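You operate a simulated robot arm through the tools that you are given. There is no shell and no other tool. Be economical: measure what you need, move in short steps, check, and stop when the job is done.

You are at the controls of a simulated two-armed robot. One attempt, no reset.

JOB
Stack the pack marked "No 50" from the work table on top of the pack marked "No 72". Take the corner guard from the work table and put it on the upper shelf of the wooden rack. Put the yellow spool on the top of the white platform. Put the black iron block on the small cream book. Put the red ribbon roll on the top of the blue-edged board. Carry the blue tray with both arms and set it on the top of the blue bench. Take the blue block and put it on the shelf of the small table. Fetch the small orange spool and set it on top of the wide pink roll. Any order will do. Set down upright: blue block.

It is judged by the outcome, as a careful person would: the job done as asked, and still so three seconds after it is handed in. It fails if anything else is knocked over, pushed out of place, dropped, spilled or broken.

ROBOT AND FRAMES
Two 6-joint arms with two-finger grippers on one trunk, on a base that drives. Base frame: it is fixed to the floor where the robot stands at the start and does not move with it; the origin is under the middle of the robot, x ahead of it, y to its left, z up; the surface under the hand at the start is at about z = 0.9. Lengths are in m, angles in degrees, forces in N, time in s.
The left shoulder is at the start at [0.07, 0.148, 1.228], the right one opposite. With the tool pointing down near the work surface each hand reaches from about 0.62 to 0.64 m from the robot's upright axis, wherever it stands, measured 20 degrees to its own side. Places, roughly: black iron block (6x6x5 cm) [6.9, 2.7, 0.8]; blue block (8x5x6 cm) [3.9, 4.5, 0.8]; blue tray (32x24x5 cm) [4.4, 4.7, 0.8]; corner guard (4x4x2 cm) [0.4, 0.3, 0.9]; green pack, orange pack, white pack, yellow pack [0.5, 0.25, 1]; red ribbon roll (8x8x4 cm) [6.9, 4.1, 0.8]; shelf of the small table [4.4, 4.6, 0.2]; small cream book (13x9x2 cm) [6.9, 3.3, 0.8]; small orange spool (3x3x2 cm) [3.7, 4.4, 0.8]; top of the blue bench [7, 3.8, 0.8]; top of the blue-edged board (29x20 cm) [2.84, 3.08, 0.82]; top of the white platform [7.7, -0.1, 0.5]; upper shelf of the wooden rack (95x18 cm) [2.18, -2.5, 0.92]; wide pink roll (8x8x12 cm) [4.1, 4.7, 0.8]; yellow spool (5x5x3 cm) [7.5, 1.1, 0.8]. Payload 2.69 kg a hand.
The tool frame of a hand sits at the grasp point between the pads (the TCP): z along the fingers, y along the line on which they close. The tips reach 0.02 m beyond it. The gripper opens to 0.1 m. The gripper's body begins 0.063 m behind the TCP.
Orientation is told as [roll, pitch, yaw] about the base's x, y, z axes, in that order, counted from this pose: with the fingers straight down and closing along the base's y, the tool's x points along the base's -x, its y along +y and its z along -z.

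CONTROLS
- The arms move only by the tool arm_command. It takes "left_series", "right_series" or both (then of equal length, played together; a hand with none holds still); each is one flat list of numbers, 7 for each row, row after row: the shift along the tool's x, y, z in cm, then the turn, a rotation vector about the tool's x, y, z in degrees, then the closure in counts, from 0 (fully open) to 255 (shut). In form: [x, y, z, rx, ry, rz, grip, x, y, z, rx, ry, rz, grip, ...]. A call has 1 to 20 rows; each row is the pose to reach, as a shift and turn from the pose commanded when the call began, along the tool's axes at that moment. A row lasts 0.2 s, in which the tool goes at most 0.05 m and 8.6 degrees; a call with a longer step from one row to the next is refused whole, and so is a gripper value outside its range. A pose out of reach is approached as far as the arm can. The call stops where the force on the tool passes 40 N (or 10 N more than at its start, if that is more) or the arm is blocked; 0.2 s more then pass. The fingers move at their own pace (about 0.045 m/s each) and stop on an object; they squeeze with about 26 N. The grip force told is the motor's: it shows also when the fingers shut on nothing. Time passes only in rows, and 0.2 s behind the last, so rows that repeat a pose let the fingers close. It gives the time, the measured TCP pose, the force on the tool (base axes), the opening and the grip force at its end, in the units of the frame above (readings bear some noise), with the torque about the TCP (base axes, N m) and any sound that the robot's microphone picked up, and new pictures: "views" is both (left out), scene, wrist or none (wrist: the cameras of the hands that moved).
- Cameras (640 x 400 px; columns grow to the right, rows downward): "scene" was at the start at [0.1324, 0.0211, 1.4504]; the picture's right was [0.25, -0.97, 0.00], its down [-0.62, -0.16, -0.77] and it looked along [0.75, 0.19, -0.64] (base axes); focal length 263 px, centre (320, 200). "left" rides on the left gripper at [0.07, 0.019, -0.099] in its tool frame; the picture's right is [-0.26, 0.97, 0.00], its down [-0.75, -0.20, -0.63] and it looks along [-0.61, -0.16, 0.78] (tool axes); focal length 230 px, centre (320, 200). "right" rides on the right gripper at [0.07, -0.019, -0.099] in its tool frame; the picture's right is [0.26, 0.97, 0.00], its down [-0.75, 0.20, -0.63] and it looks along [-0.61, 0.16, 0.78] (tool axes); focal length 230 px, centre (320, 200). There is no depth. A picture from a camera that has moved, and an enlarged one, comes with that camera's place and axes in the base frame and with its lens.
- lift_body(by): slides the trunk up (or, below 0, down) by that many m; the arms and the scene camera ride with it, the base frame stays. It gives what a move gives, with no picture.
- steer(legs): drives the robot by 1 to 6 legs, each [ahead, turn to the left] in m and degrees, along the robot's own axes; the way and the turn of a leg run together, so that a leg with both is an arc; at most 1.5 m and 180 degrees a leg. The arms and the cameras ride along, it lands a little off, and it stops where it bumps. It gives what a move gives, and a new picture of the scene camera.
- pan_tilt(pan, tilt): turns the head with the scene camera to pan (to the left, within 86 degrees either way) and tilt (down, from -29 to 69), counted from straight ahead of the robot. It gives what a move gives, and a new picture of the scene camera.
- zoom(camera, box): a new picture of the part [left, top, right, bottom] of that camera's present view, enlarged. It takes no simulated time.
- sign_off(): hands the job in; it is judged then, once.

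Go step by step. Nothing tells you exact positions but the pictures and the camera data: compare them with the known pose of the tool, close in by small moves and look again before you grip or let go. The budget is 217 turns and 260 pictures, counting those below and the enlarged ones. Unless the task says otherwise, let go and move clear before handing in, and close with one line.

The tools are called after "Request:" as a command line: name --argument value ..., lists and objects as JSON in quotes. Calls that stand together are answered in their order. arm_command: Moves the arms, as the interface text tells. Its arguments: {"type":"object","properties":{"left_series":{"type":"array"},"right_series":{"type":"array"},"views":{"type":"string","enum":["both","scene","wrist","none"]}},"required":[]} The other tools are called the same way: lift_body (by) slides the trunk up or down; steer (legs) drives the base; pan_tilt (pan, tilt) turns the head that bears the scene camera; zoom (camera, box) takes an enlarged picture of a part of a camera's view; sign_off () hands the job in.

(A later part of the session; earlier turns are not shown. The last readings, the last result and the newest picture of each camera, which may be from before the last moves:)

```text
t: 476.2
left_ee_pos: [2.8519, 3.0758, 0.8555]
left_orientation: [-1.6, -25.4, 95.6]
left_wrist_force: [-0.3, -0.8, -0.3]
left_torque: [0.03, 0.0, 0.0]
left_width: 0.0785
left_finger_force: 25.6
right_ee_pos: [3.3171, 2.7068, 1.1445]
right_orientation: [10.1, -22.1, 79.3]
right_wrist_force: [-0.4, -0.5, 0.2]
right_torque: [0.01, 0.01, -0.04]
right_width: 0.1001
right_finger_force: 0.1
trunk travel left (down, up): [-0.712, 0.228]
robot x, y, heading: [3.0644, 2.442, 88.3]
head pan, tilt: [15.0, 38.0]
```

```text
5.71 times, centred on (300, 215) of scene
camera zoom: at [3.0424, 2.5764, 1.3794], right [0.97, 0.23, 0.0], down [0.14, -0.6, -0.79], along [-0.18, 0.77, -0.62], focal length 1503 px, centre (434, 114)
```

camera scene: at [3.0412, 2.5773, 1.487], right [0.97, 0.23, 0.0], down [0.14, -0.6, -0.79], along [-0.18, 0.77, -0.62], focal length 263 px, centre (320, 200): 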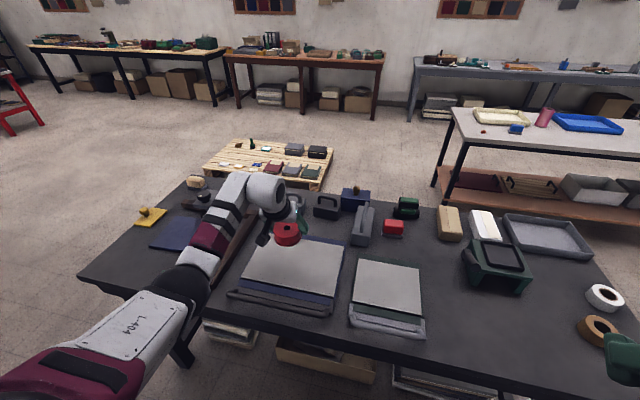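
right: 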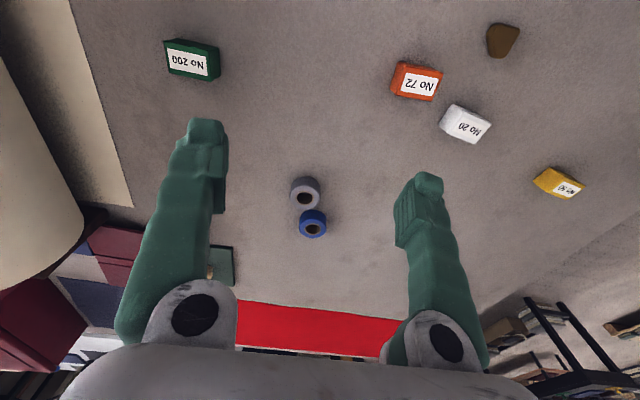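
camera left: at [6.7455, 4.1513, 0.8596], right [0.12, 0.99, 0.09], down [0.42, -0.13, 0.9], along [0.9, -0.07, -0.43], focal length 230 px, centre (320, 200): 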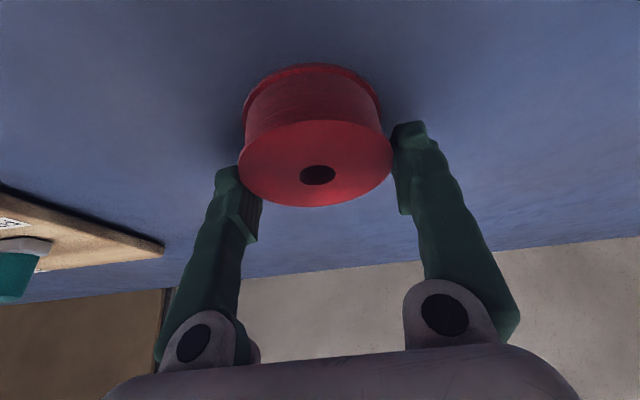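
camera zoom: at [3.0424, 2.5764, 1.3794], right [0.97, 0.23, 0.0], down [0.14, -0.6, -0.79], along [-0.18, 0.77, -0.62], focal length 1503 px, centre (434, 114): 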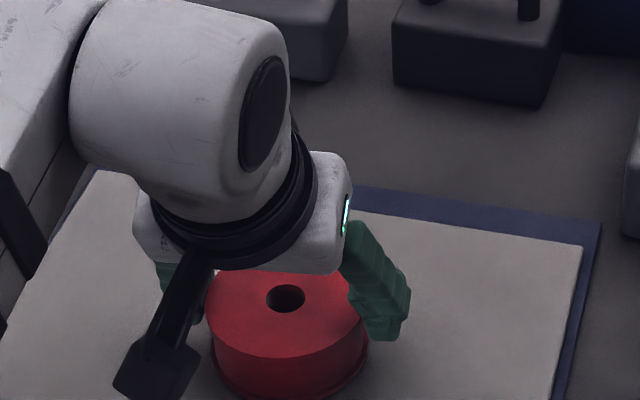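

Request:
arm_command --left_series '[0.08, 0, 0.18, 0, 0, 0, 255, 0.17, 0, 0.36, 0, 0, 0, 255, 0.25, 0, 0.54, 0, 0, 0, 255, 0.34, 0, 0.72, 0, 0, 0, 255, 0.42, 0, 0.9, 0, 0, 0, 255]' --views "none"

```text
t: 477.4
left_ee_pos: [2.8502, 3.0754, 0.8526]
left_orientation: [-1.6, -26.3, 95.7]
left_wrist_force: [-5.5, 6.9, 27.4]
left_torque: [-0.07, 0.15, -0.11]
left_width: 0.0784
left_finger_force: 26.0
right_ee_pos: [3.3169, 2.7041, 1.1461]
right_orientation: [10.0, -22.3, 79.4]
right_wrist_force: [-0.2, 0.2, 0.3]
right_torque: [-0.03, 0.0, -0.02]
right_width: 0.1002
right_finger_force: 0.1
trunk travel left (down, up): [-0.712, 0.228]
robot x, y, heading: [3.0643, 2.4399, 88.1]
head pan, tilt: [15.0, 38.0]
```

Contact (27 N). Relax upward 5 mm, release and rise.

Request:
arm_command --left_series '[-0.2, 0, -0.5, 0, 0, 0, 255, -0.2, 0, -0.5, 0, 0, 0, 180, -0.2, 0, -0.5, 0, 0, 0, 90, -0.2, 0, -0.5, 0, 0, 0, 0, -0.2, 0, -0.5, 0, 0, 0, 0]' --views "none"

Request:
lift_body --by 0.14

Request:
zoom --camera "left" --box '[0, 0, 640, 400]'

```text
t: 478.6
left_ee_pos: [2.8495, 3.0732, 0.8509]
left_orientation: [-1.6, -25.3, 95.8]
left_wrist_force: [-0.5, 0.5, 1.0]
left_torque: [0.02, 0.01, 0.01]
left_width: 0.1001
left_finger_force: 0.2
right_ee_pos: [3.3182, 2.7061, 1.1458]
right_orientation: [10.1, -22.1, 79.3]
right_wrist_force: [-0.1, 0.6, 0.5]
right_torque: [0.0, -0.01, -0.01]
right_width: 0.0999
right_finger_force: 0.1
trunk travel left (down, up): [-0.712, 0.228]
robot x, y, heading: [3.0618, 2.443, 88.2]
head pan, tilt: [15.0, 38.0]
```

```text
t: 480.3
left_ee_pos: [2.8494, 3.0751, 0.9914]
left_orientation: [-1.5, -25.4, 95.8]
left_wrist_force: [-0.8, -0.5, 0.1]
left_torque: [0.03, 0.01, -0.01]
left_width: 0.1001
left_finger_force: 0.1
right_ee_pos: [3.3167, 2.7072, 1.2843]
right_orientation: [10.0, -22.1, 79.3]
right_wrist_force: [-0.2, 0.1, 0.1]
right_torque: [0.02, -0.01, -0.01]
right_width: 0.0999
right_finger_force: 0.0
trunk travel left (down, up): [-0.852, 0.088]
robot x, y, heading: [3.0619, 2.4386, 88.0]
head pan, tilt: [15.0, 38.0]
```

```text
1.00 times, centred on (320, 200) of left (not enlarged: the box is as wide or as high as the picture)
camera zoom: at [2.8378, 2.9681, 1.0506], right [-0.99, 0.15, 0.09], down [0.14, 0.42, 0.9], along [0.09, 0.89, -0.44], focal length 230 px, centre (320, 200)
```

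zoom: 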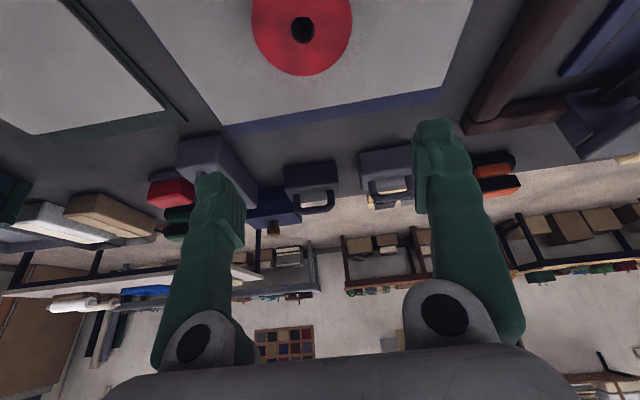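

The red roll sits flat on the board. Next, the small table with the blue tray: drive east past the black table and look.

Request:
steer --legs '[[-0.1, 0], [0, -88], [1.4, 0], [0, 90], [0.45, 0]]'

Request:
pan_tilt --pan 10 --tilt 30

```text
t: 497.9
left_ee_pos: [4.2572, 3.4111, 0.9921]
left_orientation: [-1.7, -25.5, 96.1]
left_wrist_force: [0.9, 0.5, 0.6]
left_torque: [0.02, 0.01, 0.0]
left_width: 0.1
left_finger_force: 0.3
right_ee_pos: [4.7271, 3.0447, 1.2866]
right_orientation: [10.1, -22.2, 79.7]
right_wrist_force: [0.1, 1.2, -0.2]
right_torque: [0.03, -0.03, -0.02]
right_width: 0.0999
right_finger_force: 0.0
trunk travel left (down, up): [-0.852, 0.088]
robot x, y, heading: [4.4666, 2.7805, 88.4]
head pan, tilt: [15.0, 38.0]
camera scene: at [4.4521, 2.912, 1.5196], right [0.97, 0.23, 0.0], down [0.14, -0.6, -0.79], along [-0.18, 0.77, -0.61], focal length 263 px, centre (320, 200)
```

scene: 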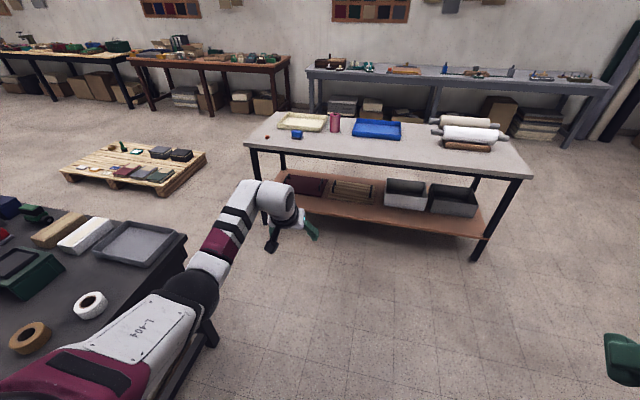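

```text
t: 498.6
left_ee_pos: [4.2569, 3.4118, 0.9909]
left_orientation: [-1.6, -25.4, 96.0]
left_wrist_force: [-0.4, -0.6, -0.5]
left_torque: [-0.02, 0.02, -0.02]
left_width: 0.1002
left_finger_force: 0.0
right_ee_pos: [4.7261, 3.046, 1.2849]
right_orientation: [10.0, -22.2, 79.6]
right_wrist_force: [-0.2, 0.2, 0.9]
right_torque: [0.0, -0.01, 0.0]
right_width: 0.0997
right_finger_force: 0.1
trunk travel left (down, up): [-0.852, 0.088]
robot x, y, heading: [4.4727, 2.7823, 88.5]
head pan, tilt: [10.0, 30.0]
camera scene: at [4.459, 2.9195, 1.5317], right [0.99, 0.15, 0.0], down [0.07, -0.49, -0.87], along [-0.13, 0.86, -0.5], focal length 263 px, centre (320, 200)
```

scene: 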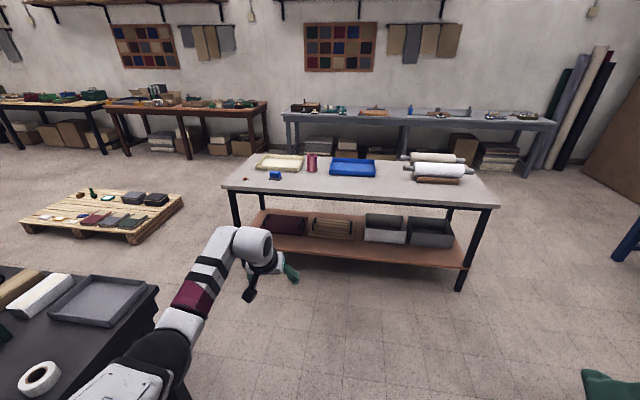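

Now I can see the small table clearly (x 3.6–5.2, front y 4.24). I'll approach the small orange spool at its left front.

Request:
lift_body --by 0.08

Request:
steer --legs '[[0, 28.3], [1.07, 0], [0, -26.8]]'

Request:
pan_tilt --pan 12 --tilt 48

```text
t: 499.7
left_ee_pos: [4.257, 3.4125, 1.0706]
left_orientation: [-1.6, -25.4, 96.0]
left_wrist_force: [-0.1, -0.8, -0.8]
left_torque: [-0.02, 0.0, 0.01]
left_width: 0.1002
left_finger_force: 0.0
right_ee_pos: [4.7263, 3.0469, 1.3643]
right_orientation: [10.0, -22.1, 79.6]
right_wrist_force: [-0.3, -0.8, -0.6]
right_torque: [-0.01, -0.01, 0.0]
right_width: 0.0999
right_finger_force: 0.0
trunk travel left (down, up): [-0.932, 0.008]
robot x, y, heading: [4.4702, 2.7813, 88.5]
head pan, tilt: [10.0, 30.0]
```

```text
t: 508.1
left_ee_pos: [3.7053, 4.3624, 1.0705]
left_orientation: [-1.6, -25.5, 99.9]
left_wrist_force: [-0.4, -0.7, 0.4]
left_torque: [0.0, 0.0, -0.01]
left_width: 0.1003
left_finger_force: 0.0
right_ee_pos: [4.1975, 4.0273, 1.3659]
right_orientation: [9.9, -22.1, 83.4]
right_wrist_force: [-0.1, 0.2, -0.1]
right_torque: [0.02, -0.01, -0.03]
right_width: 0.1
right_finger_force: 0.0
trunk travel left (down, up): [-0.932, 0.008]
robot x, y, heading: [3.9607, 3.7435, 92.3]
head pan, tilt: [10.0, 30.0]
camera scene: at [3.9382, 3.8837, 1.6118], right [0.98, 0.21, 0.0], down [0.11, -0.49, -0.87], along [-0.18, 0.85, -0.5], focal length 263 px, centre (320, 200)
```

scene: 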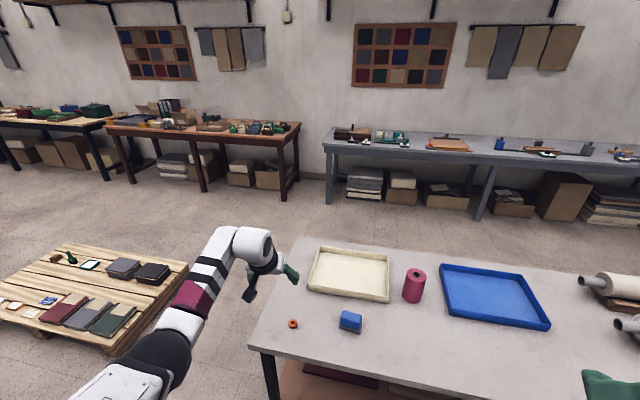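

```text
t: 508.9
left_ee_pos: [3.7061, 4.3621, 1.0712]
left_orientation: [-1.6, -25.4, 99.8]
left_wrist_force: [0.3, -0.2, 0.9]
left_torque: [0.01, -0.02, 0.01]
left_width: 0.1001
left_finger_force: 0.0
right_ee_pos: [4.199, 4.0293, 1.3657]
right_orientation: [9.9, -22.1, 83.3]
right_wrist_force: [0.7, 0.4, 0.4]
right_torque: [-0.01, 0.03, 0.04]
right_width: 0.0999
right_finger_force: 0.1
trunk travel left (down, up): [-0.932, 0.008]
robot x, y, heading: [3.9597, 3.7459, 92.4]
head pan, tilt: [12.0, 48.0]
camera scene: at [3.9402, 3.8724, 1.585], right [0.97, 0.25, 0.0], down [0.18, -0.72, -0.67], along [-0.17, 0.65, -0.74], focal length 263 px, centre (320, 200)
```

scene: 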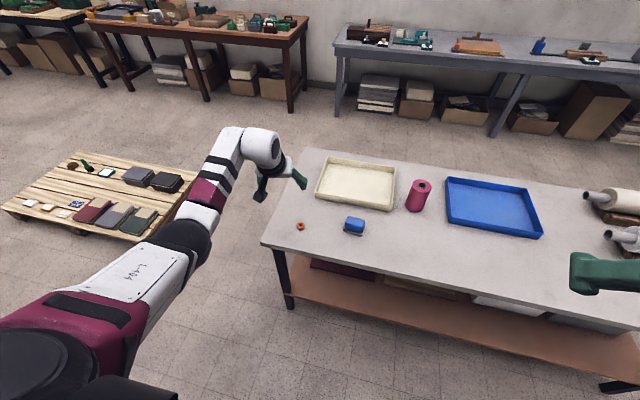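

Spool ≈ (3.73, 4.41), block ≈ (3.92, 4.45), pink roll ≈ (4.12, 4.62), tray centre ≈ (4.42, 4.68). Advance 6 cm and check the spool through the wrist camera.

Request:
steer --legs '[[0.055, 0]]'

Request:
lift_body --by -0.13

Request:
arm_command --left_series '[0, -1.2, 0, 0, 0, 0, 60, 0, -2.4, 0, 0, 0, 0, 100, 0, -2.4, 0, 0, 0, 0, 100]' --views "wrist"

```text
t: 510.2
left_ee_pos: [3.7057, 4.4092, 1.076]
left_orientation: [-1.6, -25.8, 99.8]
left_wrist_force: [-0.9, 0.7, 0.6]
left_torque: [-0.05, 0.02, 0.02]
left_width: 0.1
left_finger_force: 0.1
right_ee_pos: [4.1938, 4.0746, 1.3719]
right_orientation: [11.5, -22.2, 81.6]
right_wrist_force: [-2.2, 0.7, 5.4]
right_torque: [-0.81, -0.18, -0.26]
right_width: 0.1001
right_finger_force: 0.0
trunk travel left (down, up): [-0.932, 0.008]
robot x, y, heading: [3.9591, 3.8, 92.6]
head pan, tilt: [12.0, 48.0]
stopped in leg 1: the force on the tool passed its limit at 63 N (the readings are from after the stop); the commanded pose is now the measured one
camera scene: at [3.9392, 3.9284, 1.5849], right [0.97, 0.25, 0.0], down [0.18, -0.72, -0.67], along [-0.17, 0.65, -0.74], focal length 263 px, centre (320, 200)
```

scene: 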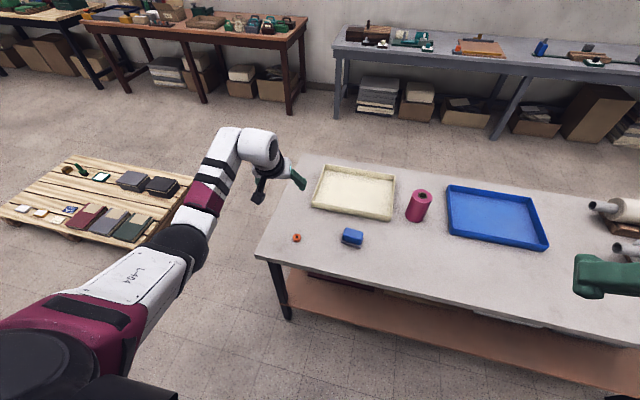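

```text
t: 511.8
left_ee_pos: [3.7027, 4.408, 0.9461]
left_orientation: [-1.7, -25.8, 99.9]
left_wrist_force: [-0.6, 0.2, 0.2]
left_torque: [0.01, 0.0, 0.01]
left_width: 0.0998
left_finger_force: 0.2
right_ee_pos: [4.1917, 4.0744, 1.2431]
right_orientation: [11.5, -22.2, 81.9]
right_wrist_force: [-1.4, 3.5, 2.3]
right_torque: [-0.52, -0.09, -0.06]
right_width: 0.1001
right_finger_force: 0.0
trunk travel left (down, up): [-0.802, 0.138]
robot x, y, heading: [3.9607, 3.8015, 92.4]
head pan, tilt: [12.0, 48.0]
```

```text
t: 512.6
left_ee_pos: [3.7265, 4.4119, 0.9472]
left_orientation: [-2.0, -25.7, 99.9]
left_wrist_force: [-1.2, 0.0, 0.5]
left_torque: [0.02, 0.04, -0.01]
left_width: 0.0608
left_finger_force: 0.1
right_ee_pos: [4.1909, 4.0748, 1.2417]
right_orientation: [11.5, -22.3, 81.7]
right_wrist_force: [-1.9, 1.8, 3.2]
right_torque: [-0.54, -0.13, -0.15]
right_width: 0.1
right_finger_force: 0.0
trunk travel left (down, up): [-0.802, 0.138]
robot x, y, heading: [3.9586, 3.799, 92.2]
head pan, tilt: [12.0, 48.0]
camera left: at [3.7214, 4.3042, 1.0059], right [-0.99, 0.08, 0.08], down [0.11, 0.42, 0.9], along [0.04, 0.9, -0.43], focal length 230 px, centre (320, 200)
```

left: 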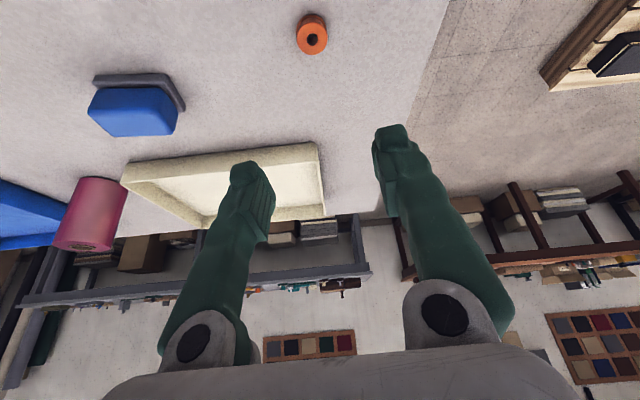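

Spool is at (3.721, 4.412), right below. Relax the right hand slightly forward, lower, and grip the spool.

Request:
arm_command --right_series '[-1.5, 0, 0, 0, 0, 0, 0, -3, 0, 0.5, 0, 0, 0, 0, -4, 0, 1, 0, 0, 0, 0]' --left_series '[0, 0.2, 0, 0, 0, 0, 100, 0, 0.4, 0, 0, 0, 0, 100, 0, 0.5, 0, 0, 0, 0, 100]' --views "none"

Request:
lift_body --by -0.09

Request:
zoom --camera "left" --box '[160, 0, 480, 200]'

```text
t: 513.4
left_ee_pos: [3.7214, 4.4115, 0.9476]
left_orientation: [-1.6, -26.1, 99.9]
left_wrist_force: [0.5, 0.0, -0.1]
left_torque: [-0.01, 0.01, 0.0]
left_width: 0.0609
left_finger_force: 0.0
right_ee_pos: [4.198, 4.1133, 1.2465]
right_orientation: [11.5, -22.4, 81.8]
right_wrist_force: [-0.6, -0.1, -0.8]
right_torque: [0.02, 0.03, 0.01]
right_width: 0.0998
right_finger_force: 0.1
trunk travel left (down, up): [-0.802, 0.138]
robot x, y, heading: [3.9583, 3.8026, 92.3]
head pan, tilt: [12.0, 48.0]
```

```text
t: 514.6
left_ee_pos: [3.721, 4.4121, 0.8564]
left_orientation: [-1.6, -26.0, 100.0]
left_wrist_force: [0.4, -0.1, 0.6]
left_torque: [0.01, -0.03, 0.02]
left_width: 0.0608
left_finger_force: 0.1
right_ee_pos: [4.1979, 4.1147, 1.1568]
right_orientation: [11.6, -22.4, 81.8]
right_wrist_force: [0.3, -0.3, 0.1]
right_torque: [-0.03, 0.03, 0.0]
right_width: 0.1
right_finger_force: 0.1
trunk travel left (down, up): [-0.712, 0.228]
robot x, y, heading: [3.9598, 3.8032, 92.5]
head pan, tilt: [12.0, 48.0]
```

```text
2.00 times, centred on (320, 100) of left
camera zoom: at [3.7178, 4.3043, 0.9157], right [-0.99, 0.07, 0.09], down [0.11, 0.42, 0.9], along [0.03, 0.9, -0.43], focal length 460 px, centre (320, 400)
```

zoom: 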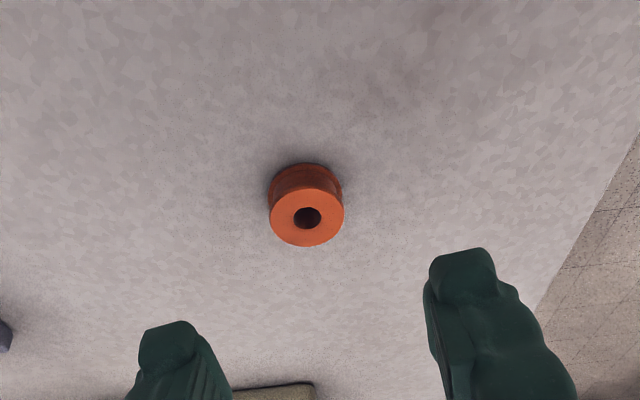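

All three views agree on the spool at (3.720, 4.439) with its top at 0.77 (table ≈ 0.75). Drive 2.7 cm forward, lower and grip.

Request:
steer --legs '[[0.027, 0]]'

Request:
lift_body --by -0.076

Request:
zoom --camera "left" --box '[160, 0, 480, 200]'

```text
t: 515.5
left_ee_pos: [3.7208, 4.4357, 0.8595]
left_orientation: [-1.8, -26.3, 99.9]
left_wrist_force: [0.0, -0.5, 1.2]
left_torque: [0.03, -0.01, 0.01]
left_width: 0.0609
left_finger_force: 0.1
right_ee_pos: [4.1967, 4.1352, 1.159]
right_orientation: [11.6, -22.7, 81.6]
right_wrist_force: [0.6, -1.8, 0.5]
right_torque: [0.08, 0.0, 0.02]
right_width: 0.1
right_finger_force: 0.1
trunk travel left (down, up): [-0.712, 0.228]
robot x, y, heading: [3.9597, 3.8287, 92.4]
head pan, tilt: [12.0, 48.0]
camera scene: at [3.9369, 3.9474, 1.3658], right [0.97, 0.25, 0.0], down [0.18, -0.72, -0.67], along [-0.16, 0.65, -0.74], focal length 263 px, centre (320, 200)
```

scene: 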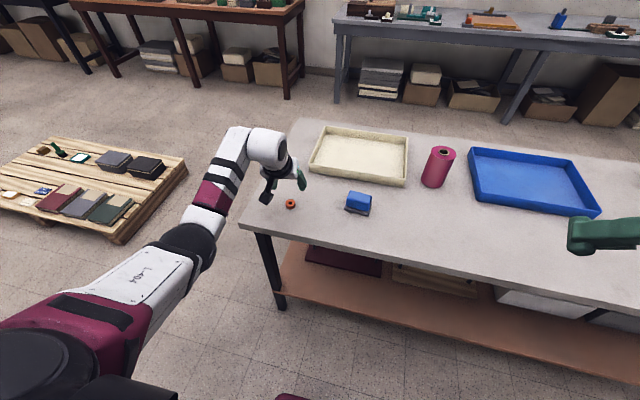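

```text
t: 516.6
left_ee_pos: [3.7218, 4.4407, 0.7835]
left_orientation: [-1.6, -26.2, 99.8]
left_wrist_force: [-1.0, 1.7, 7.5]
left_torque: [-0.04, 0.33, -0.04]
left_width: 0.0613
left_finger_force: 0.1
right_ee_pos: [4.1974, 4.1404, 1.0802]
right_orientation: [11.6, -22.5, 81.7]
right_wrist_force: [0.3, 0.5, 0.1]
right_torque: [0.01, -0.02, 0.0]
right_width: 0.1002
right_finger_force: 0.0
trunk travel left (down, up): [-0.636, 0.304]
robot x, y, heading: [3.9612, 3.8282, 92.1]
head pan, tilt: [12.0, 48.0]
```

```text
2.00 times, centred on (320, 100) of left
camera zoom: at [3.7172, 4.3312, 0.8413], right [-0.99, 0.08, 0.09], down [0.11, 0.42, 0.9], along [0.03, 0.91, -0.42], focal length 460 px, centre (320, 400)
```

zoom: 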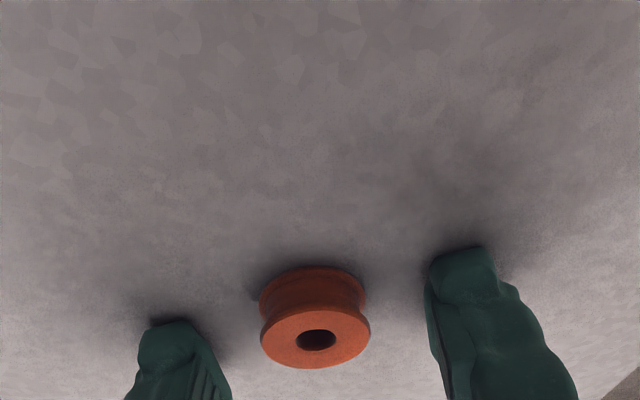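

Fingertips just touch the table. Shift back 1.5 cm, raise 2 mm and close.

Request:
arm_command --left_series '[0.1, 0, -0.3, 0, 0, 0, 100, 1.2, 0, -0.85, 0, 0, 0, 100, 1.2, 0, -0.85, 0, 0, 0, 150, 1.2, 0, -0.85, 0, 0, 0, 200, 1.2, 0, -0.85, 0, 0, 0, 255, 1.2, 0, -0.85, 0, 0, 0, 255]' --views "wrist"

```text
t: 518.0
left_ee_pos: [3.7222, 4.4252, 0.7813]
left_orientation: [-1.7, -25.8, 99.9]
left_wrist_force: [-0.8, 0.8, -0.1]
left_torque: [0.05, 0.0, -0.03]
left_width: 0.027
left_finger_force: 26.4
right_ee_pos: [4.1945, 4.1419, 1.0811]
right_orientation: [11.6, -22.3, 81.8]
right_wrist_force: [-0.4, 0.4, -0.4]
right_torque: [0.0, 0.0, 0.02]
right_width: 0.1002
right_finger_force: 0.0
trunk travel left (down, up): [-0.636, 0.304]
robot x, y, heading: [3.9572, 3.8254, 92.5]
head pan, tilt: [12.0, 48.0]
camera left: at [3.7182, 4.3171, 0.8412], right [-0.99, 0.07, 0.09], down [0.11, 0.42, 0.9], along [0.03, 0.9, -0.43], focal length 230 px, centre (320, 200)
```

left: 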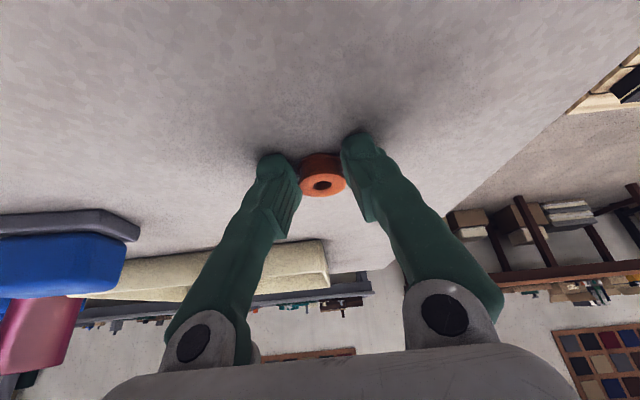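

Gripped. Lift gently and look at the pink roll's top.

Request:
lift_body --by 0.04

Request:
lift_body --by 0.15

Request:
steer --legs '[[-0.1, 0], [0, -92], [0.4, 0], [0, 90], [0.2, 0]]'

Request:
zoom --camera "scene" --box '[200, 100, 440, 250]'

```text
t: 518.8
left_ee_pos: [3.7221, 4.426, 0.8224]
left_orientation: [-1.6, -25.8, 100.0]
left_wrist_force: [0.8, 0.4, 0.0]
left_torque: [0.0, 0.01, -0.02]
left_width: 0.0268
left_finger_force: 26.0
right_ee_pos: [4.1973, 4.141, 1.1207]
right_orientation: [11.7, -22.5, 81.8]
right_wrist_force: [0.1, 0.1, 0.9]
right_torque: [-0.02, 0.0, 0.02]
right_width: 0.1002
right_finger_force: 0.0
trunk travel left (down, up): [-0.676, 0.264]
robot x, y, heading: [3.9589, 3.827, 92.2]
head pan, tilt: [12.0, 48.0]
```

```text
t: 520.6
left_ee_pos: [3.7226, 4.4247, 0.9732]
left_orientation: [-1.7, -25.9, 99.9]
left_wrist_force: [-0.6, 0.3, -0.6]
left_torque: [-0.02, 0.02, -0.05]
left_width: 0.0266
left_finger_force: 26.1
right_ee_pos: [4.1966, 4.1409, 1.27]
right_orientation: [11.6, -22.4, 81.9]
right_wrist_force: [-0.1, 0.8, 0.3]
right_torque: [0.01, -0.02, -0.03]
right_width: 0.1
right_finger_force: 0.1
trunk travel left (down, up): [-0.826, 0.114]
robot x, y, heading: [3.9639, 3.8299, 92.2]
head pan, tilt: [12.0, 48.0]
```

```text
t: 532.7
left_ee_pos: [4.1585, 4.5411, 0.9749]
left_orientation: [-1.7, -26.0, 97.0]
left_wrist_force: [0.5, -1.0, -0.8]
left_torque: [0.01, -0.04, 0.03]
left_width: 0.0262
left_finger_force: 26.1
right_ee_pos: [4.6171, 4.2341, 1.2712]
right_orientation: [11.5, -22.6, 78.9]
right_wrist_force: [-0.9, -1.1, -0.3]
right_torque: [0.01, -0.01, 0.01]
right_width: 0.0998
right_finger_force: 0.2
trunk travel left (down, up): [-0.826, 0.114]
robot x, y, heading: [4.3659, 3.9396, 89.4]
head pan, tilt: [12.0, 48.0]
camera scene: at [4.3477, 4.0589, 1.4794], right [0.98, 0.2, 0.0], down [0.15, -0.73, -0.67], along [-0.13, 0.66, -0.74], focal length 263 px, centre (320, 200)
```

scene: 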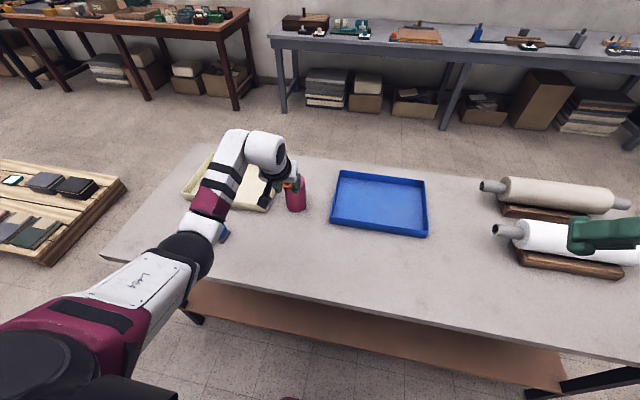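

```text
2.67 times, centred on (320, 175) of scene
camera zoom: at [4.3477, 4.0589, 1.4794], right [0.98, 0.2, 0.0], down [0.15, -0.73, -0.67], along [-0.13, 0.66, -0.74], focal length 701 px, centre (320, 267)
```

zoom: 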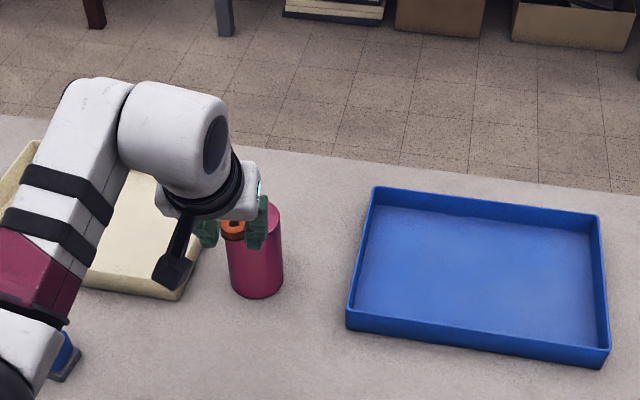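

Pink roll axis ≈ (4.136, 4.656). Drive 7 cm more, then check with the wrist camera.

Request:
steer --legs '[[0.07, 0]]'

Request:
arm_command --left_series '[-0.9, 0.8, 0.4, 0, 0, 0, 255, -1.8, 1.5, 0.9, 0, 0, 0, 255, -2.7, 1.8, 1.3, 0, 0, 0, 255, -2.7, 1.8, 1.3, 0, 0, 0, 255]' --views "wrist"

```text
t: 533.7
left_ee_pos: [4.1569, 4.6059, 0.9767]
left_orientation: [-1.7, -26.5, 97.1]
left_wrist_force: [-0.6, 0.2, -1.8]
left_torque: [-0.02, 0.0, 0.03]
left_width: 0.0265
left_finger_force: 25.8
right_ee_pos: [4.6165, 4.2951, 1.2736]
right_orientation: [11.4, -23.0, 78.9]
right_wrist_force: [1.3, 0.9, -0.2]
right_torque: [-0.04, 0.05, 0.05]
right_width: 0.1
right_finger_force: 0.1
trunk travel left (down, up): [-0.826, 0.114]
robot x, y, heading: [4.3636, 4.0051, 89.3]
head pan, tilt: [12.0, 48.0]
camera scene: at [4.3479, 4.1302, 1.479], right [0.98, 0.2, 0.0], down [0.15, -0.73, -0.67], along [-0.13, 0.66, -0.74], focal length 263 px, centre (320, 200)
```

scene: 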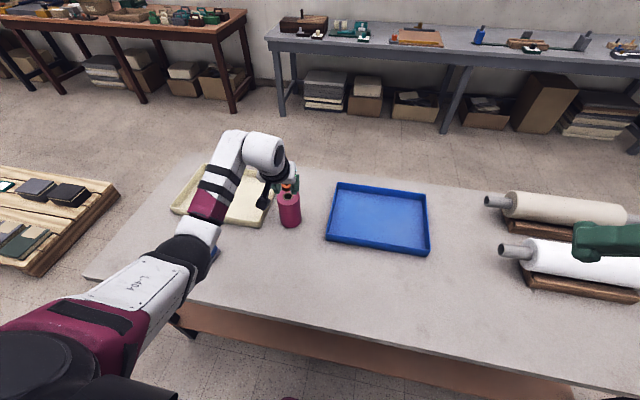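

```text
t: 534.7
left_ee_pos: [4.1356, 4.6375, 0.9763]
left_orientation: [-1.6, -26.3, 97.0]
left_wrist_force: [-0.3, 1.0, -0.7]
left_torque: [-0.02, 0.01, 0.01]
left_width: 0.0263
left_finger_force: 26.3
right_ee_pos: [4.6169, 4.3007, 1.272]
right_orientation: [11.4, -22.9, 78.8]
right_wrist_force: [-0.2, 0.3, -1.0]
right_torque: [0.03, -0.06, 0.05]
right_width: 0.0999
right_finger_force: 0.1
trunk travel left (down, up): [-0.826, 0.114]
robot x, y, heading: [4.3684, 4.0051, 89.4]
head pan, tilt: [12.0, 48.0]
camera left: at [4.1265, 4.5288, 1.0337], right [-0.99, 0.12, 0.09], down [0.13, 0.41, 0.9], along [0.08, 0.9, -0.42], focal length 230 px, centre (320, 200)
```

left: 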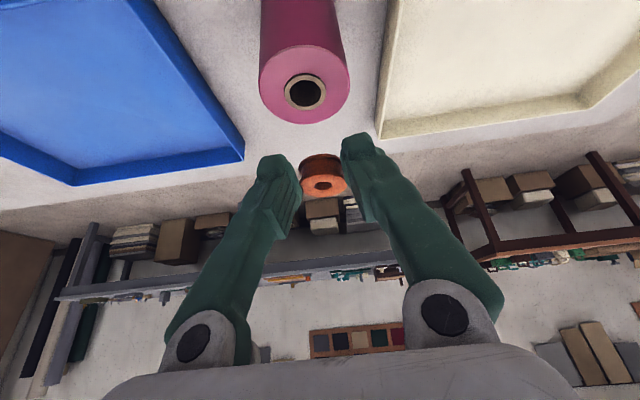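

The roll's core hole is ~2.4 cm, nearly spool-sized, so I'll set the spool on the solid ring slightly toward me. Adjust and lower.

Request:
arm_command --left_series '[0.4, -0.2, -0.2, 0, 0, 0, 255, 0.8, -0.4, -0.4, 0, 0, 0, 255, 0.8, -0.4, -0.4, 0, 0, 0, 255]' --views "none"

Request:
lift_body --by -0.055

Request:
zoom --camera "left" --box '[220, 50, 440, 220]'

Request:
zoom --camera "scene" --box '[240, 150, 340, 220]'

```text
t: 535.5
left_ee_pos: [4.1402, 4.6265, 0.9754]
left_orientation: [-1.6, -26.2, 97.1]
left_wrist_force: [-0.4, 0.0, -0.2]
left_torque: [0.0, -0.05, -0.02]
left_width: 0.0263
left_finger_force: 26.2
right_ee_pos: [4.6165, 4.2988, 1.2723]
right_orientation: [11.4, -22.9, 78.8]
right_wrist_force: [0.9, -0.4, -0.1]
right_torque: [0.0, 0.02, 0.02]
right_width: 0.0999
right_finger_force: 0.2
trunk travel left (down, up): [-0.826, 0.114]
robot x, y, heading: [4.3657, 4.0081, 89.4]
head pan, tilt: [12.0, 48.0]
```

```text
t: 536.4
left_ee_pos: [4.1394, 4.6267, 0.9203]
left_orientation: [-1.7, -26.4, 97.1]
left_wrist_force: [-0.2, 0.3, 0.3]
left_torque: [0.01, 0.01, 0.05]
left_width: 0.0265
left_finger_force: 25.8
right_ee_pos: [4.6155, 4.2983, 1.2188]
right_orientation: [11.4, -23.0, 78.8]
right_wrist_force: [-0.2, -0.2, -0.4]
right_torque: [-0.01, 0.0, -0.01]
right_width: 0.0998
right_finger_force: 0.1
trunk travel left (down, up): [-0.771, 0.169]
robot x, y, heading: [4.3632, 4.0068, 89.2]
head pan, tilt: [12.0, 48.0]
```

```text
2.35 times, centred on (330, 135) of left
camera zoom: at [4.131, 4.5186, 0.9797], right [-0.99, 0.12, 0.09], down [0.13, 0.41, 0.9], along [0.07, 0.9, -0.42], focal length 541 px, centre (296, 353)
```

zoom: 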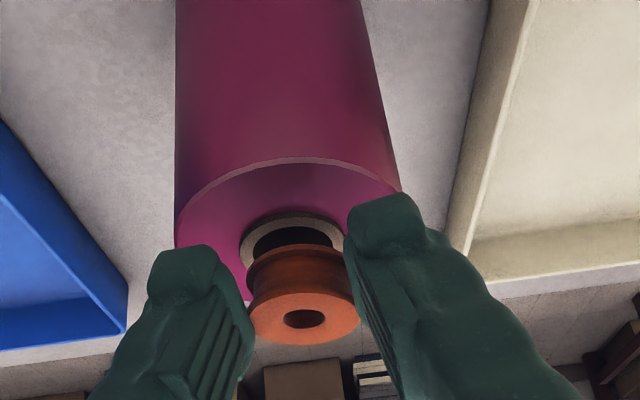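

```text
5.71 times, centred on (290, 185) of scene
camera zoom: at [4.3484, 4.1331, 1.4239], right [0.98, 0.2, 0.0], down [0.15, -0.73, -0.67], along [-0.13, 0.66, -0.74], focal length 1503 px, centre (491, 286)
```

zoom: 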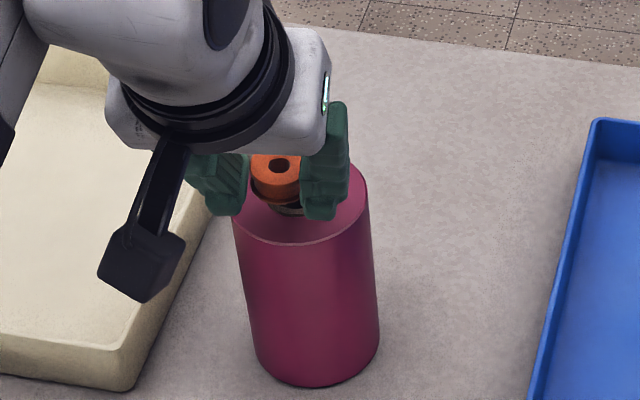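

Shift 8 mm right and 8 mm back so the spool sits on the ring in front of the hole, then lower.

Request:
arm_command --left_series '[0.4, -0.4, -0.2, 0, 0, 0, 255, 0.72, -0.8, -0.35, 0, 0, 0, 255, 0.72, -0.8, -0.35, 0, 0, 0, 255]' --views "none"

Request:
lift_body --by -0.012

Request:
zoom --camera "scene" --box '[240, 140, 340, 210]'

```text
t: 537.2
left_ee_pos: [4.1487, 4.6199, 0.9209]
left_orientation: [-1.7, -26.2, 97.0]
left_wrist_force: [0.8, -0.5, -0.1]
left_torque: [0.03, 0.0, -0.01]
left_width: 0.0261
left_finger_force: 26.2
right_ee_pos: [4.6169, 4.2988, 1.218]
right_orientation: [11.3, -22.9, 78.8]
right_wrist_force: [-0.1, -0.6, -0.1]
right_torque: [0.01, 0.02, 0.01]
right_width: 0.1001
right_finger_force: 0.1
trunk travel left (down, up): [-0.771, 0.169]
robot x, y, heading: [4.3643, 4.0052, 89.3]
head pan, tilt: [12.0, 48.0]
```

```text
t: 537.8
left_ee_pos: [4.1487, 4.6199, 0.9089]
left_orientation: [-1.7, -26.1, 97.2]
left_wrist_force: [-0.1, -0.2, -0.3]
left_torque: [0.01, 0.02, 0.02]
left_width: 0.0261
left_finger_force: 26.4
right_ee_pos: [4.6167, 4.2983, 1.2061]
right_orientation: [11.4, -23.0, 78.8]
right_wrist_force: [-0.9, -0.4, 0.7]
right_torque: [-0.01, 0.0, -0.02]
right_width: 0.1
right_finger_force: 0.1
trunk travel left (down, up): [-0.759, 0.181]
robot x, y, heading: [4.3642, 4.0103, 89.1]
head pan, tilt: [12.0, 48.0]
```

```text
5.71 times, centred on (290, 175) of scene
camera zoom: at [4.3484, 4.1338, 1.4118], right [0.98, 0.2, 0.0], down [0.15, -0.73, -0.67], along [-0.13, 0.66, -0.74], focal length 1503 px, centre (491, 343)
```

zoom: 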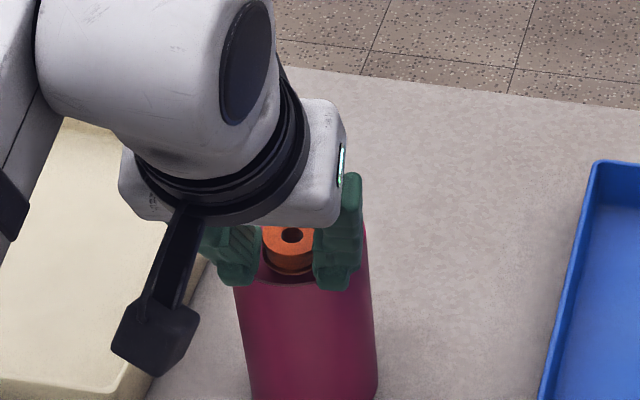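

Good. Lower to contact in small steps.

Request:
arm_command --left_series '[0.1, 0, 0.2, 0, 0, 0, 255, 0.18, 0, 0.4, 0, 0, 0, 255, 0.27, 0, 0.6, 0, 0, 0, 255, 0.36, 0, 0.8, 0, 0, 0, 255, 0.42, 0, 0.95, 0, 0, 0, 255]' --views "none"

```text
t: 539.0
left_ee_pos: [4.1504, 4.6193, 0.9034]
left_orientation: [-1.7, -26.8, 97.0]
left_wrist_force: [-1.1, 0.8, 21.2]
left_torque: [0.35, -0.23, 0.04]
left_width: 0.0262
left_finger_force: 26.2
right_ee_pos: [4.6178, 4.2945, 1.208]
right_orientation: [11.5, -23.1, 78.9]
right_wrist_force: [0.2, 0.5, 0.1]
right_torque: [-0.02, 0.01, -0.02]
right_width: 0.0999
right_finger_force: 0.1
trunk travel left (down, up): [-0.759, 0.181]
robot x, y, heading: [4.365, 4.0069, 89.2]
head pan, tilt: [12.0, 48.0]
```

Request:
arm_command --left_series '[-0.2, 0, -0.45, 0, 0, 0, 255, -0.2, 0, -0.45, 0, 0, 0, 255, -0.2, 0, -0.45, 0, 0, 0, 190, -0.2, 0, -0.45, 0, 0, 0, 160, -0.2, 0, -0.45, 0, 0, 0, 140, -0.2, 0, -0.45, 0, 0, 0, 140]' --views "none"

Request:
lift_body --by 0.1

Request:
zoom --camera "scene" --box '[240, 150, 340, 220]'

```text
t: 540.4
left_ee_pos: [4.1487, 4.6195, 0.9052]
left_orientation: [-1.7, -26.2, 97.1]
left_wrist_force: [0.3, 0.0, -0.5]
left_torque: [0.0, -0.02, -0.01]
left_width: 0.045
left_finger_force: 0.1
right_ee_pos: [4.6163, 4.299, 1.2069]
right_orientation: [11.4, -22.9, 78.8]
right_wrist_force: [0.1, 0.6, 0.4]
right_torque: [-0.01, -0.01, 0.0]
right_width: 0.0997
right_finger_force: 0.0
trunk travel left (down, up): [-0.759, 0.181]
robot x, y, heading: [4.3659, 4.0033, 89.3]
head pan, tilt: [12.0, 48.0]
```

```text
t: 541.8
left_ee_pos: [4.1489, 4.6205, 1.0056]
left_orientation: [-1.7, -26.2, 97.1]
left_wrist_force: [0.7, 0.6, 0.7]
left_torque: [-0.01, -0.05, 0.02]
left_width: 0.0451
left_finger_force: 0.0
right_ee_pos: [4.6158, 4.2982, 1.3062]
right_orientation: [11.4, -22.8, 78.7]
right_wrist_force: [0.7, 0.0, -0.2]
right_torque: [0.03, -0.01, 0.0]
right_width: 0.1001
right_finger_force: 0.1
trunk travel left (down, up): [-0.859, 0.081]
robot x, y, heading: [4.3667, 4.0036, 89.2]
head pan, tilt: [12.0, 48.0]
```

```text
5.71 times, centred on (290, 185) of scene
camera zoom: at [4.3485, 4.1335, 1.5119], right [0.98, 0.2, 0.0], down [0.15, -0.73, -0.67], along [-0.13, 0.66, -0.74], focal length 1503 px, centre (491, 286)
```

zoom: 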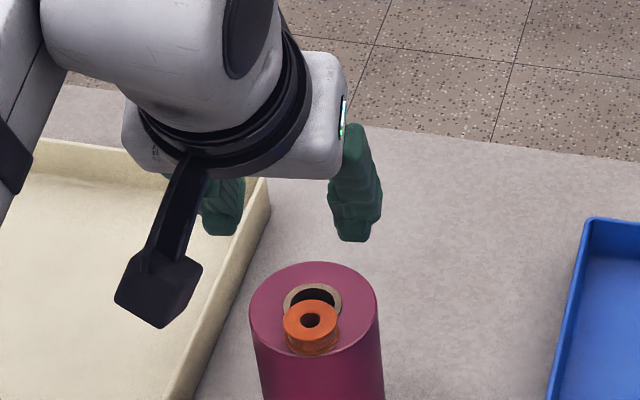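

The orange spool rests on the pink roll. Next the blue block at about (3.92, 4.475).

Request:
steer --legs '[[-0.25, 0], [0, 90], [0.235, 0], [0, -89], [0.1, 0]]'

Request:
arm_command --left_series '[0, 0, 0, 0, 0, 0, 90, 0, 0, 0, 0, 0, 0, 40, 0, 0, 0, 0, 0, 0, 0]' --views "wrist"

```text
t: 553.3
left_ee_pos: [3.8897, 4.456, 1.0081]
left_orientation: [-1.7, -26.7, 98.6]
left_wrist_force: [0.4, 1.8, -1.7]
left_torque: [-0.03, -0.04, 0.04]
left_width: 0.0449
left_finger_force: 0.0
right_ee_pos: [4.3643, 4.1454, 1.3077]
right_orientation: [11.3, -23.6, 80.3]
right_wrist_force: [2.0, 0.9, -0.2]
right_torque: [-0.07, 0.11, 0.06]
right_width: 0.1002
right_finger_force: 0.1
trunk travel left (down, up): [-0.859, 0.081]
robot x, y, heading: [4.1234, 3.8583, 90.9]
head pan, tilt: [12.0, 48.0]
camera scene: at [4.1025, 3.9865, 1.5116], right [0.97, 0.22, 0.0], down [0.17, -0.72, -0.67], along [-0.15, 0.65, -0.74], focal length 263 px, centre (320, 200)
```

scene: 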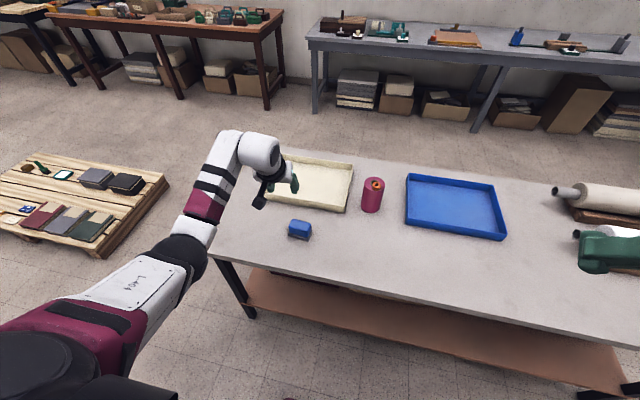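

```text
t: 554.1
left_ee_pos: [3.8902, 4.4509, 1.0128]
left_orientation: [-1.7, -27.0, 98.6]
left_wrist_force: [-0.3, 0.1, 1.1]
left_torque: [0.04, 0.03, 0.0]
left_width: 0.0998
left_finger_force: 0.1
right_ee_pos: [4.365, 4.1381, 1.311]
right_orientation: [11.4, -23.9, 80.2]
right_wrist_force: [1.2, -0.4, 0.5]
right_torque: [0.06, -0.05, -0.06]
right_width: 0.0999
right_finger_force: 0.1
trunk travel left (down, up): [-0.859, 0.081]
robot x, y, heading: [4.121, 3.8602, 91.1]
head pan, tilt: [12.0, 48.0]
camera left: at [3.8841, 4.3416, 1.0684], right [-0.99, 0.09, 0.09], down [0.12, 0.4, 0.91], along [0.05, 0.91, -0.41], focal length 230 px, centre (320, 200)
```

left: 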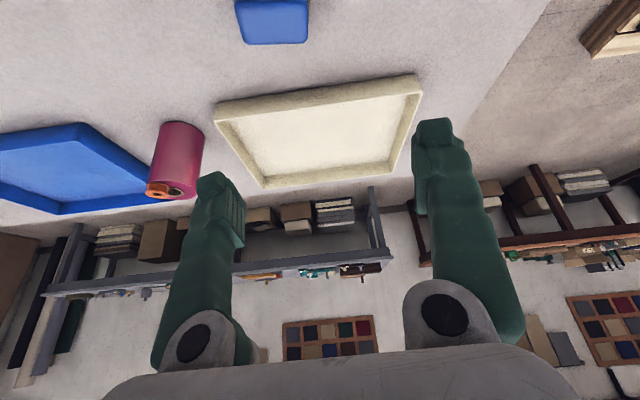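

Request:
zoom --camera "scene" --box '[260, 195, 340, 255]'

Request:
lift_body --by -0.1

Request:
zoom --camera "left" --box '[160, 0, 480, 200]'

```text
6.67 times, centred on (300, 225) of scene
camera zoom: at [4.1032, 3.9779, 1.5126], right [0.97, 0.22, 0.0], down [0.17, -0.72, -0.67], along [-0.15, 0.66, -0.74], focal length 1753 px, centre (453, 33)
```

zoom: 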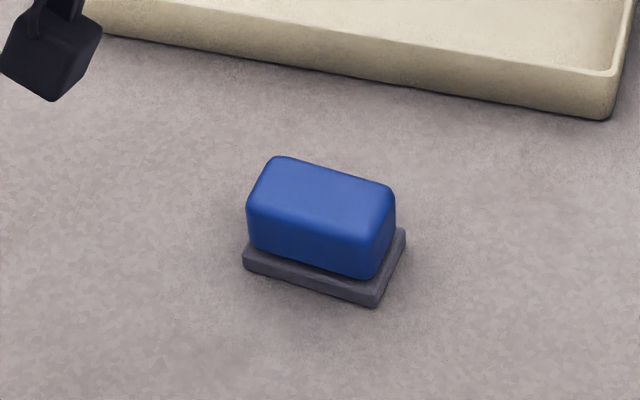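

```text
t: 555.4
left_ee_pos: [3.8903, 4.4557, 0.9091]
left_orientation: [-1.8, -26.9, 98.8]
left_wrist_force: [-0.5, -0.4, 0.8]
left_torque: [0.02, 0.02, 0.0]
left_width: 0.0999
left_finger_force: 0.1
right_ee_pos: [4.3658, 4.1433, 1.2099]
right_orientation: [11.3, -23.7, 80.2]
right_wrist_force: [0.8, 0.0, 0.4]
right_torque: [0.0, 0.01, 0.03]
right_width: 0.0999
right_finger_force: 0.1
trunk travel left (down, up): [-0.759, 0.181]
robot x, y, heading: [4.124, 3.8615, 91.0]
head pan, tilt: [12.0, 48.0]
```

```text
2.00 times, centred on (320, 100) of left
camera zoom: at [3.8837, 4.3462, 0.966], right [-0.99, 0.09, 0.09], down [0.12, 0.41, 0.91], along [0.05, 0.91, -0.41], focal length 460 px, centre (320, 400)
```

zoom: 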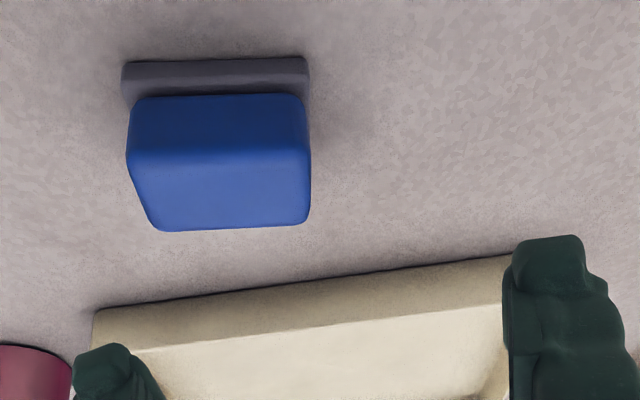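

The block (blue body on a grey base, 8×5 cm) is at about (3.92, 4.482), with its long axis ~15° from the gripper's closing axis. Align position and yaw.

Request:
arm_command --left_series '[-0.6, -1.1, 0.3, 2, 0, 4, 0, -1.2, -2.2, 0.6, 4.4, 0, 8.6, 0, -1.87, -3.36, 0.95, 6.8, 0, 13.4, 0, -1.87, -3.36, 0.95, 6.8, 0, 13.4, 0]' --views "wrist"

```text
t: 556.4
left_ee_pos: [3.9251, 4.4547, 0.9195]
left_orientation: [-2.1, -27.2, 90.6]
left_wrist_force: [0.8, -0.8, -0.6]
left_torque: [0.01, 0.03, -0.01]
left_width: 0.1
left_finger_force: 0.0
left hand out of reach, approached as far as the arm can: row 2, 3, 4
right_ee_pos: [4.3646, 4.1455, 1.2083]
right_orientation: [11.3, -23.7, 80.3]
right_wrist_force: [-1.4, 0.1, -0.6]
right_torque: [0.0, 0.01, 0.02]
right_width: 0.1003
right_finger_force: 0.0
trunk travel left (down, up): [-0.759, 0.181]
robot x, y, heading: [4.1217, 3.857, 90.9]
head pan, tilt: [12.0, 48.0]
camera left: at [3.9034, 4.3478, 0.9771], right [-0.97, 0.24, 0.09], down [0.17, 0.38, 0.91], along [0.18, 0.9, -0.41], focal length 230 px, centre (320, 200)
```

left: 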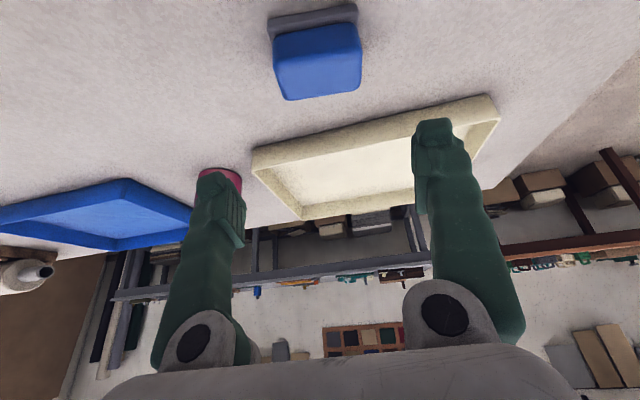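

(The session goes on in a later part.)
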